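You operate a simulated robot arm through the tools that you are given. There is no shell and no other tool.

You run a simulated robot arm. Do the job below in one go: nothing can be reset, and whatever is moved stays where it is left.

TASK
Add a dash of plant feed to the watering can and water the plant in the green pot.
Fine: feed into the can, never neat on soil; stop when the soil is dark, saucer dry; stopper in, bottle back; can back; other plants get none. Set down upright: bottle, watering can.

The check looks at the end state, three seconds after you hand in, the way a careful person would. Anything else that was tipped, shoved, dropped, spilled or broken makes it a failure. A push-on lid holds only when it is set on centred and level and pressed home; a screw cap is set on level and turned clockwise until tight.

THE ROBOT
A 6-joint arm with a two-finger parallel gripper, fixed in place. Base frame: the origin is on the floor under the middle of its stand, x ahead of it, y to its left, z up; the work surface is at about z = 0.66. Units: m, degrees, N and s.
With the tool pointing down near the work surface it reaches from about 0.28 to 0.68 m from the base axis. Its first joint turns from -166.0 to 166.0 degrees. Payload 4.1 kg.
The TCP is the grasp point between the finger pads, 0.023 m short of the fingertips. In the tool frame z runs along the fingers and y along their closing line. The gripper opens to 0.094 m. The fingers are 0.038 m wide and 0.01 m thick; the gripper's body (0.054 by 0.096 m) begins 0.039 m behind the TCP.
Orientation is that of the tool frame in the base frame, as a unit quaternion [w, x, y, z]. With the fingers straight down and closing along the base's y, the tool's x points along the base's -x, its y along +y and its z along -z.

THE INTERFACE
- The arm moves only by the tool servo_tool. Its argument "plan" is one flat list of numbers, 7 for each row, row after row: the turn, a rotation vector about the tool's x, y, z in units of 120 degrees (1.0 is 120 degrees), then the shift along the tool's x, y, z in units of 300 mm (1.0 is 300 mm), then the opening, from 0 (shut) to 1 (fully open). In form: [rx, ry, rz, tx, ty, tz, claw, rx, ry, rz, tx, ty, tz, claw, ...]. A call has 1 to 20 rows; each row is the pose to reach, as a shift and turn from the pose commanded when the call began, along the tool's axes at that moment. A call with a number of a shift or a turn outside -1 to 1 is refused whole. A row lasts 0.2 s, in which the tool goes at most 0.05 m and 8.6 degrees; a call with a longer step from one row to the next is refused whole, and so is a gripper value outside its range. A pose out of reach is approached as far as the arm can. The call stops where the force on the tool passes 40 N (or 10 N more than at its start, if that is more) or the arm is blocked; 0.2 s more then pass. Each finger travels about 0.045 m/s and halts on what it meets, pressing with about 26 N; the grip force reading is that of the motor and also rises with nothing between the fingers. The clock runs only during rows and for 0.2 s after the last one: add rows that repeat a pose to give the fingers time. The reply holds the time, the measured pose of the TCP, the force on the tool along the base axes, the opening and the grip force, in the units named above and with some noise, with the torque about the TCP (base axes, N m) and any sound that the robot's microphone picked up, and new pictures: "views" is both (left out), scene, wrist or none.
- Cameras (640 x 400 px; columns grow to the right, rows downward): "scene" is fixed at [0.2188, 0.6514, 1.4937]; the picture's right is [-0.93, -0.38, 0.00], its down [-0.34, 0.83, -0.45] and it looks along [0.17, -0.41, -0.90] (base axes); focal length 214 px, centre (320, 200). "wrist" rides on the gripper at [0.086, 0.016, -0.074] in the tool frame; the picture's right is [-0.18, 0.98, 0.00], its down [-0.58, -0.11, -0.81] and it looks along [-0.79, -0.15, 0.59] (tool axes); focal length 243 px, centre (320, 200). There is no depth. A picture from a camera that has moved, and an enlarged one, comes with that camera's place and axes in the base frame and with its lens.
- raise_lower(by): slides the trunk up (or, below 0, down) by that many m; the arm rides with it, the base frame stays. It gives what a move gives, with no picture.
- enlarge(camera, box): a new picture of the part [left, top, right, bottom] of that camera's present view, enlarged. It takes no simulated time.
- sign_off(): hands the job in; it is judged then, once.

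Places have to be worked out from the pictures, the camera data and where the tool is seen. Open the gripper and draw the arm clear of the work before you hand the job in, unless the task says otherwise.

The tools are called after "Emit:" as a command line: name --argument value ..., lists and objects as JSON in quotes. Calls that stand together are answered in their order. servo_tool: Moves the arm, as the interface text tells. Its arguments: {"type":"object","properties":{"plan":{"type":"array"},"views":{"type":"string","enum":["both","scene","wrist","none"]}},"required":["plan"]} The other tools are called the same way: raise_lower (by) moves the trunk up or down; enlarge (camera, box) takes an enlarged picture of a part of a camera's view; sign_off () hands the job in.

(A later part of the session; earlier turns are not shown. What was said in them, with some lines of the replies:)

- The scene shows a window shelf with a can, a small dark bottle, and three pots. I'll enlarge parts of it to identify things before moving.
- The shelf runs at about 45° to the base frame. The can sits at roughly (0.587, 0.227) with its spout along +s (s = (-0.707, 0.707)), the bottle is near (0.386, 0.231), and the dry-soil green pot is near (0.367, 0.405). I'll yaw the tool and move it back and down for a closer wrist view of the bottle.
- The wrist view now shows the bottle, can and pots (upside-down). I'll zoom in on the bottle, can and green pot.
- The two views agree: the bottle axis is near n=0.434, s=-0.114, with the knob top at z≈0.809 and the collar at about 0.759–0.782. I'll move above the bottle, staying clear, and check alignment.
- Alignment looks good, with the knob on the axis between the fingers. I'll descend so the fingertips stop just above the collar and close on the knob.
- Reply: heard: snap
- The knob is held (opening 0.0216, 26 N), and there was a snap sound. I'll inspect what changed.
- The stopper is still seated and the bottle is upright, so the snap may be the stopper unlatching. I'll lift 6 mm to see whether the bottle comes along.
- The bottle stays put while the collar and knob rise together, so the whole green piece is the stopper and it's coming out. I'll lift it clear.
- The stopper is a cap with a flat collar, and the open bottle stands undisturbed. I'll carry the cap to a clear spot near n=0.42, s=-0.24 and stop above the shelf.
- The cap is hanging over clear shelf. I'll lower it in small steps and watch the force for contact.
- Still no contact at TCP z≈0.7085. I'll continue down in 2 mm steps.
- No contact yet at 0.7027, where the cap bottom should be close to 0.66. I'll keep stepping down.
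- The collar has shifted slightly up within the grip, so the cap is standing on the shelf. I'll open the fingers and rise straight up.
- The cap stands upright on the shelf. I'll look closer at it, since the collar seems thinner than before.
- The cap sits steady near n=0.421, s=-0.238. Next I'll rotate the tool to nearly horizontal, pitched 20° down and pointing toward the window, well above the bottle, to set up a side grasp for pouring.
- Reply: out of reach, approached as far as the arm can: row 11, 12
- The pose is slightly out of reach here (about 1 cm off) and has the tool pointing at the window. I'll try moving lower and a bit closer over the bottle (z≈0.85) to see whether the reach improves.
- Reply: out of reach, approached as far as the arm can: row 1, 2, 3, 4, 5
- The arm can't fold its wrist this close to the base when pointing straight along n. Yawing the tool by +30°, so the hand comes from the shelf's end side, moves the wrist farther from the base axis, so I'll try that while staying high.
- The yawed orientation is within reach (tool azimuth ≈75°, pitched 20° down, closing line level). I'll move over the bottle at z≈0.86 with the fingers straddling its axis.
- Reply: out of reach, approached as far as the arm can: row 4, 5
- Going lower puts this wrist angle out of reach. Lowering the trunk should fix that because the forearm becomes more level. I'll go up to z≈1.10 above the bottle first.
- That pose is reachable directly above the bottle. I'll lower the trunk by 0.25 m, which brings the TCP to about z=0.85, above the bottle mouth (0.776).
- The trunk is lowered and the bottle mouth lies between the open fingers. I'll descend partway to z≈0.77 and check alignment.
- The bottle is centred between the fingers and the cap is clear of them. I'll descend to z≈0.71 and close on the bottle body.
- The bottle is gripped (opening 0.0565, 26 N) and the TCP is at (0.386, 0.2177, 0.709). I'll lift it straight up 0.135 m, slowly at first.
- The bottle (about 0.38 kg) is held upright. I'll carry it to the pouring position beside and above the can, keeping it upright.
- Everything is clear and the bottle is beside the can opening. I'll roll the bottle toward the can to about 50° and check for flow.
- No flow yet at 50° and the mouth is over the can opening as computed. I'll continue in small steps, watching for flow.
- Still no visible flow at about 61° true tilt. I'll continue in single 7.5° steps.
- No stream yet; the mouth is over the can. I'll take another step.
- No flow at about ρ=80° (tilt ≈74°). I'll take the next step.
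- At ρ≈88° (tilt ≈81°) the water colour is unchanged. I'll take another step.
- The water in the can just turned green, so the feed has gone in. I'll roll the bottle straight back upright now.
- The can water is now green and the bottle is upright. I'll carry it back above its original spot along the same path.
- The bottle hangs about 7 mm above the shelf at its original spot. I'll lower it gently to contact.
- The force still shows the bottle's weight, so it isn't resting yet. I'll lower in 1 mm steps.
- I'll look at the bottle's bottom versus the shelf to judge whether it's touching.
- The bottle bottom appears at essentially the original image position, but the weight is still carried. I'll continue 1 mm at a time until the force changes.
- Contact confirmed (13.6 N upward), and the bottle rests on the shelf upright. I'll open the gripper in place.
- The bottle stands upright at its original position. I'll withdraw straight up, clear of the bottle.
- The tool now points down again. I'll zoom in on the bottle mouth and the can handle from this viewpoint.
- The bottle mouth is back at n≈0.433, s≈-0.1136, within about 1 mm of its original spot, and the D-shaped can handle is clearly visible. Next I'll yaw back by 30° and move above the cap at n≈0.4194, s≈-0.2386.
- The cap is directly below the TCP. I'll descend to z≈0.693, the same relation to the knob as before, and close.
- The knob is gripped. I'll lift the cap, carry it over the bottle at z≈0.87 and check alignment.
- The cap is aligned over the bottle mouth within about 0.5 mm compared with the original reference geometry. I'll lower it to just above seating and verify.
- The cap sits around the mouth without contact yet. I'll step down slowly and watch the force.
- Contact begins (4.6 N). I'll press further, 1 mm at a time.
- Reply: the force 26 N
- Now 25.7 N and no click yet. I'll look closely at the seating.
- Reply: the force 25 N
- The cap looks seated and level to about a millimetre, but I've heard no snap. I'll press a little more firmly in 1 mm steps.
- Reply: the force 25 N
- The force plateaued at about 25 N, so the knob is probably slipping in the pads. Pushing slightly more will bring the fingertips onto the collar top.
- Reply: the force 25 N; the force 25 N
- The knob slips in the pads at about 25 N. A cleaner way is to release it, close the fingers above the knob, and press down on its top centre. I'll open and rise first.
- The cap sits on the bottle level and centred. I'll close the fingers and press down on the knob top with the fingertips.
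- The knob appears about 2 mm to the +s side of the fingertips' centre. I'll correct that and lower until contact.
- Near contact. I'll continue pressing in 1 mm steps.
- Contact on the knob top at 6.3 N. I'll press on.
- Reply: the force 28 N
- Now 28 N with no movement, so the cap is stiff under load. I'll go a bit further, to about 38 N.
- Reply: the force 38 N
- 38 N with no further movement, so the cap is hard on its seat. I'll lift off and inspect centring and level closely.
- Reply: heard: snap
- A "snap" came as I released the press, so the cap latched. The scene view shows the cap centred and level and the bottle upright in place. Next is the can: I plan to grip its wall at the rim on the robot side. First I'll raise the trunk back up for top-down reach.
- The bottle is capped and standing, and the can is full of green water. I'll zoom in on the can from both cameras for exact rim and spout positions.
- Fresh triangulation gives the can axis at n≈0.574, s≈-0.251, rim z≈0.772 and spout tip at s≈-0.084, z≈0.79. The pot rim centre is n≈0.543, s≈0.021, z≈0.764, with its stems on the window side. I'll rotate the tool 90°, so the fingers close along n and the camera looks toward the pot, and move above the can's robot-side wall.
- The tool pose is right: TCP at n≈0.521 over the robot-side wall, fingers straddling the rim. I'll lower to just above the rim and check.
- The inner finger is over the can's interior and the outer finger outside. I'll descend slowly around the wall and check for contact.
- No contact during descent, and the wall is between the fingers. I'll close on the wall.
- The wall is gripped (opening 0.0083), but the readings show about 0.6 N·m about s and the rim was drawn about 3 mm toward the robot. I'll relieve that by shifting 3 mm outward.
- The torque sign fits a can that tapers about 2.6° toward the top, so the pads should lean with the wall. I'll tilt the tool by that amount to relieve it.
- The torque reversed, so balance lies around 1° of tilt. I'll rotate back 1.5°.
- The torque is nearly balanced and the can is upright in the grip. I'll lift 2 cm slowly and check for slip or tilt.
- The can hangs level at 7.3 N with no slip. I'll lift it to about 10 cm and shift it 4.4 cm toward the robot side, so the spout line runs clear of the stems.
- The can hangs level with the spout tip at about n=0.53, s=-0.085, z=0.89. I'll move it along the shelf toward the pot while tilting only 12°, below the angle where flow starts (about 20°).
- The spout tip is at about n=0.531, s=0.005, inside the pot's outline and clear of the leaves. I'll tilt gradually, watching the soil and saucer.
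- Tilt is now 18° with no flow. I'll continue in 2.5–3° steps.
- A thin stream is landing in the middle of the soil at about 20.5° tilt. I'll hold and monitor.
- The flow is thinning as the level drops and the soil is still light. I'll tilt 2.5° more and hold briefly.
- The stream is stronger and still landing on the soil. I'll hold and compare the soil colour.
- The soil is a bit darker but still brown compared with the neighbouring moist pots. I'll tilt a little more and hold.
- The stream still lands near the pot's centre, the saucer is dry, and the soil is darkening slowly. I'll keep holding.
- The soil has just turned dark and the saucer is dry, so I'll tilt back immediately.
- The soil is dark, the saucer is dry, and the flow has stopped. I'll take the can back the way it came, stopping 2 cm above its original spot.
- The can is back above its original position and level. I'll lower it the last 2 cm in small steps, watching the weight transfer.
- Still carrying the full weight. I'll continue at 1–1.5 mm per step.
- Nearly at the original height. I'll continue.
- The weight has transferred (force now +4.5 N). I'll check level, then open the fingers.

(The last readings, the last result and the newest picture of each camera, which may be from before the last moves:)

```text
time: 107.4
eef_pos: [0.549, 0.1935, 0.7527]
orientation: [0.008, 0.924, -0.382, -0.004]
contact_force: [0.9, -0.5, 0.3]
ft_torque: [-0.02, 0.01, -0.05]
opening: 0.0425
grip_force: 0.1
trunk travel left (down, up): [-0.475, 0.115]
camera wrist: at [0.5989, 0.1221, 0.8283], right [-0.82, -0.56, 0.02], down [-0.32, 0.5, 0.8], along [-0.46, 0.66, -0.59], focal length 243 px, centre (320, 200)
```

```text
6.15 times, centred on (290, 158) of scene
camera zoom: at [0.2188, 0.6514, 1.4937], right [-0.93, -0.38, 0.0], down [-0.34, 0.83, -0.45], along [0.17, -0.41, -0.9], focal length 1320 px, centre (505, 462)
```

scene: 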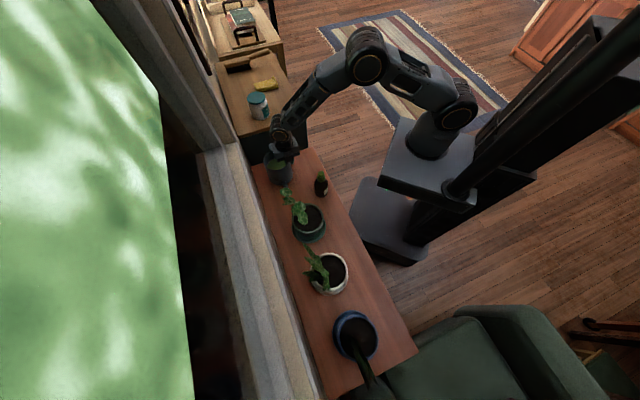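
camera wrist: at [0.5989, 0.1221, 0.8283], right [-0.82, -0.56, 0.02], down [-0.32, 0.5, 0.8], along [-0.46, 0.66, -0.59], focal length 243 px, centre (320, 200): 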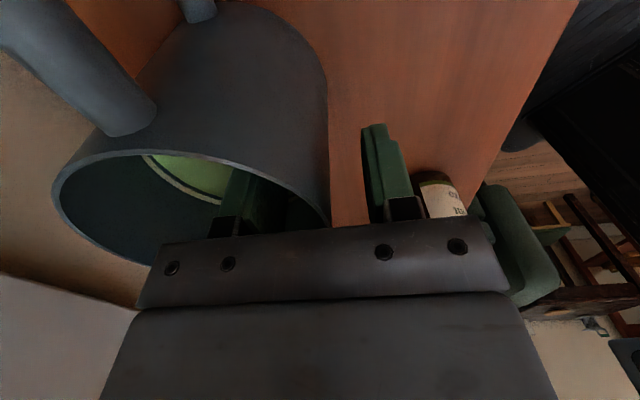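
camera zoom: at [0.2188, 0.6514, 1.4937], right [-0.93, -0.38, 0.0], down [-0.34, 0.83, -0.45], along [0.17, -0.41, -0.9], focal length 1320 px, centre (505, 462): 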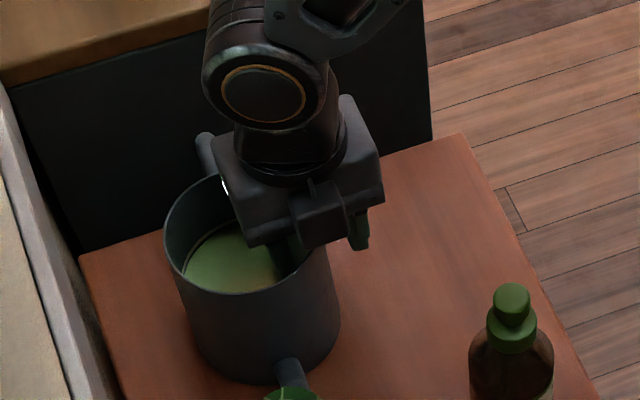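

The can stands upright at its spot, free of the fingers. I'll withdraw straight up.

Emit:
servo_tool --plan '[0, 0, 0, 0, 0.0006, -0.03, 0.45, 0, 0, 0, 0, 0.002, -0.1, 0.45, 0, 0, 0, 0, 0.004, -0.2, 0.45, 0, 0, 0, 0, 0.006, -0.32, 0.45, 0, 0, 0, 0, 0.0085, -0.45, 0.45, 0, 0, 0, 0, 0.011, -0.58, 0.45, 0, 0, 0, 0, 0.011, -0.58, 0.45]' --views "none"

Emit:
servo_tool --plan '[0, 0, 0, 0, 0.1, -0.1, 0.6, 0, 0, 0, 0, 0.2, -0.2, 0.8, 0, 0, 0, 0, 0.3, -0.3, 1, 0, 0, 0, 0, 0.4, -0.4, 1, 0, 0, 0, 0, 0.5, -0.5, 1, 0, 0, 0, 0, 0.5, -0.5, 1]' --views "both"

Emit:
enlarge --camera "scene" --box '[250, 140, 345, 235]'

Emit:
enlarge --camera "scene" --box '[258, 142, 298, 192]'

Emit:
enlarge --camera "scene" --box '[300, 160, 345, 200]'

Emit:
enlarge --camera "scene" --box '[285, 190, 345, 270]'

```text
time: 109.0
eef_pos: [0.5466, 0.1955, 0.9235]
orientation: [0.009, 0.924, -0.382, -0.004]
contact_force: [-0.6, 0.4, -0.2]
ft_torque: [0.02, 0.0, -0.01]
opening: 0.0423
grip_force: 0.1
trunk travel left (down, up): [-0.475, 0.115]
```

```text
time: 110.4
eef_pos: [0.4448, 0.0894, 1.0804]
orientation: [0.009, 0.924, -0.382, -0.003]
contact_force: [-0.4, -0.8, 0.4]
ft_torque: [0.0, -0.02, 0.06]
opening: 0.094
grip_force: 0.1
trunk travel left (down, up): [-0.475, 0.115]
camera wrist: at [0.4947, 0.0181, 1.1567], right [-0.82, -0.57, 0.02], down [-0.32, 0.5, 0.8], along [-0.46, 0.66, -0.59], focal length 243 px, centre (320, 200)
```

scene: 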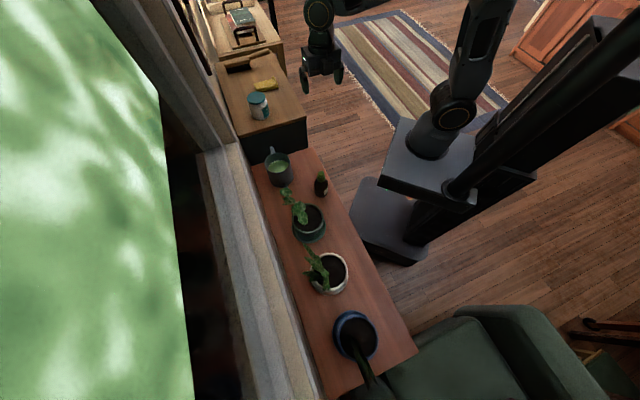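
wrist: 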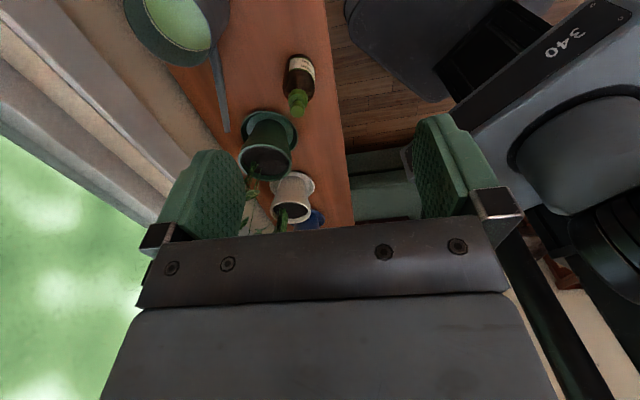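

```text
4.21 times, centred on (298, 188) of scene
camera zoom: at [0.2188, 0.6514, 1.4937], right [-0.93, -0.38, 0.0], down [-0.34, 0.83, -0.45], along [0.17, -0.41, -0.9], focal length 903 px, centre (415, 253)
```

zoom: 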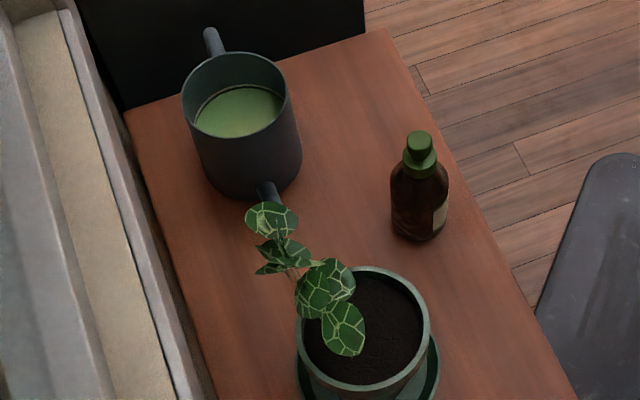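

```text
8.00 times, centred on (278, 167) of scene
camera zoom: at [0.2188, 0.6514, 1.4937], right [-0.93, -0.38, 0.0], down [-0.34, 0.83, -0.45], along [0.17, -0.41, -0.9], focal length 1716 px, centre (656, 464)
```

zoom: 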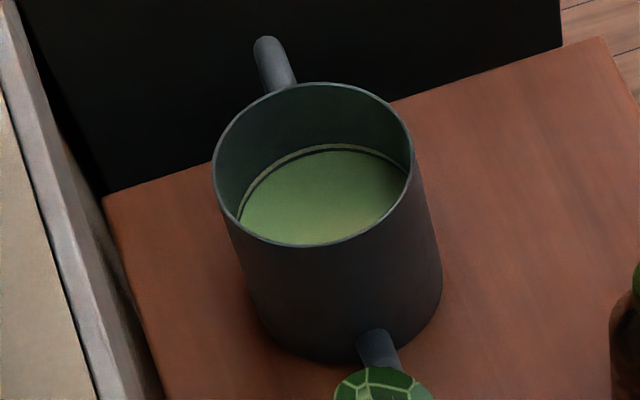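

```text
10.00 times, centred on (322, 180) of scene
camera zoom: at [0.2188, 0.6514, 1.4937], right [-0.93, -0.38, 0.0], down [-0.34, 0.83, -0.45], along [0.17, -0.41, -0.9], focal length 2145 px, centre (295, 400)
```

zoom: 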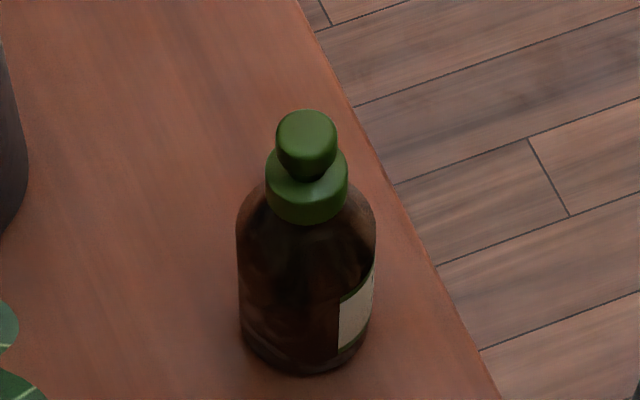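

```text
5.00 times, centred on (315, 230) of scene
camera zoom: at [0.2188, 0.6514, 1.4937], right [-0.93, -0.38, 0.0], down [-0.34, 0.83, -0.45], along [0.17, -0.41, -0.9], focal length 1072 px, centre (345, 50)
```

zoom: 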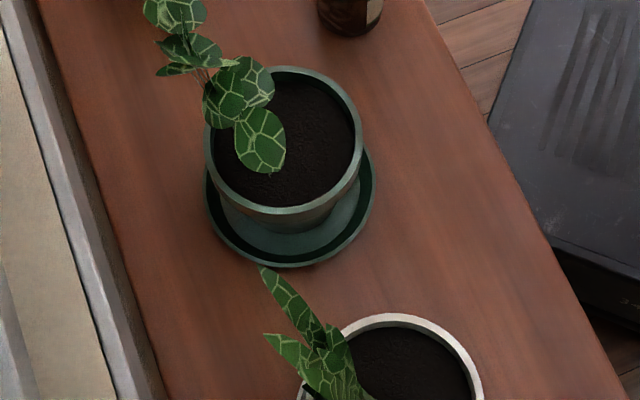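

Everything checks out:
- **Can:** upright at its spot, with green feed water inside.
- **Bottle:** upright in place, with the cap level and fully seated.
- **Green pot:** the soil is dark and the saucer is dry.
- **Other plants:** untouched.

The gripper is open and the arm is clear, so I'm handing the job in.

Emit:
sign_off

```text
The job is handed in.
```

I added the feed to the watering can and watered the plant in the green pot, and the job is handed in. I haven't seen the result of the check.

- **Feed:** I poured a short dash into the can, and the water turned green. None went neat onto the soil.
- **Green pot:** I stopped when the soil turned dark. The saucer looked dry in the last pictures.
- **Bottle:** it stands upright, about 2 mm from where it started. The stopper is on level and centred. I heard a snap as I let go after pressing it down with about 38 N, which I took as it latching. I did not pull on it to test, because gripping it is what seemed to release it the first time.
- **Can:** it stands upright, within a few millimetres of where it was. I lifted it by the rim, with one finger inside the can, because the handle was too tight for the gripper.
- **Other plants:** they got no water and I didn't touch them.

The gripper is open and the arm is clear of the shelf.
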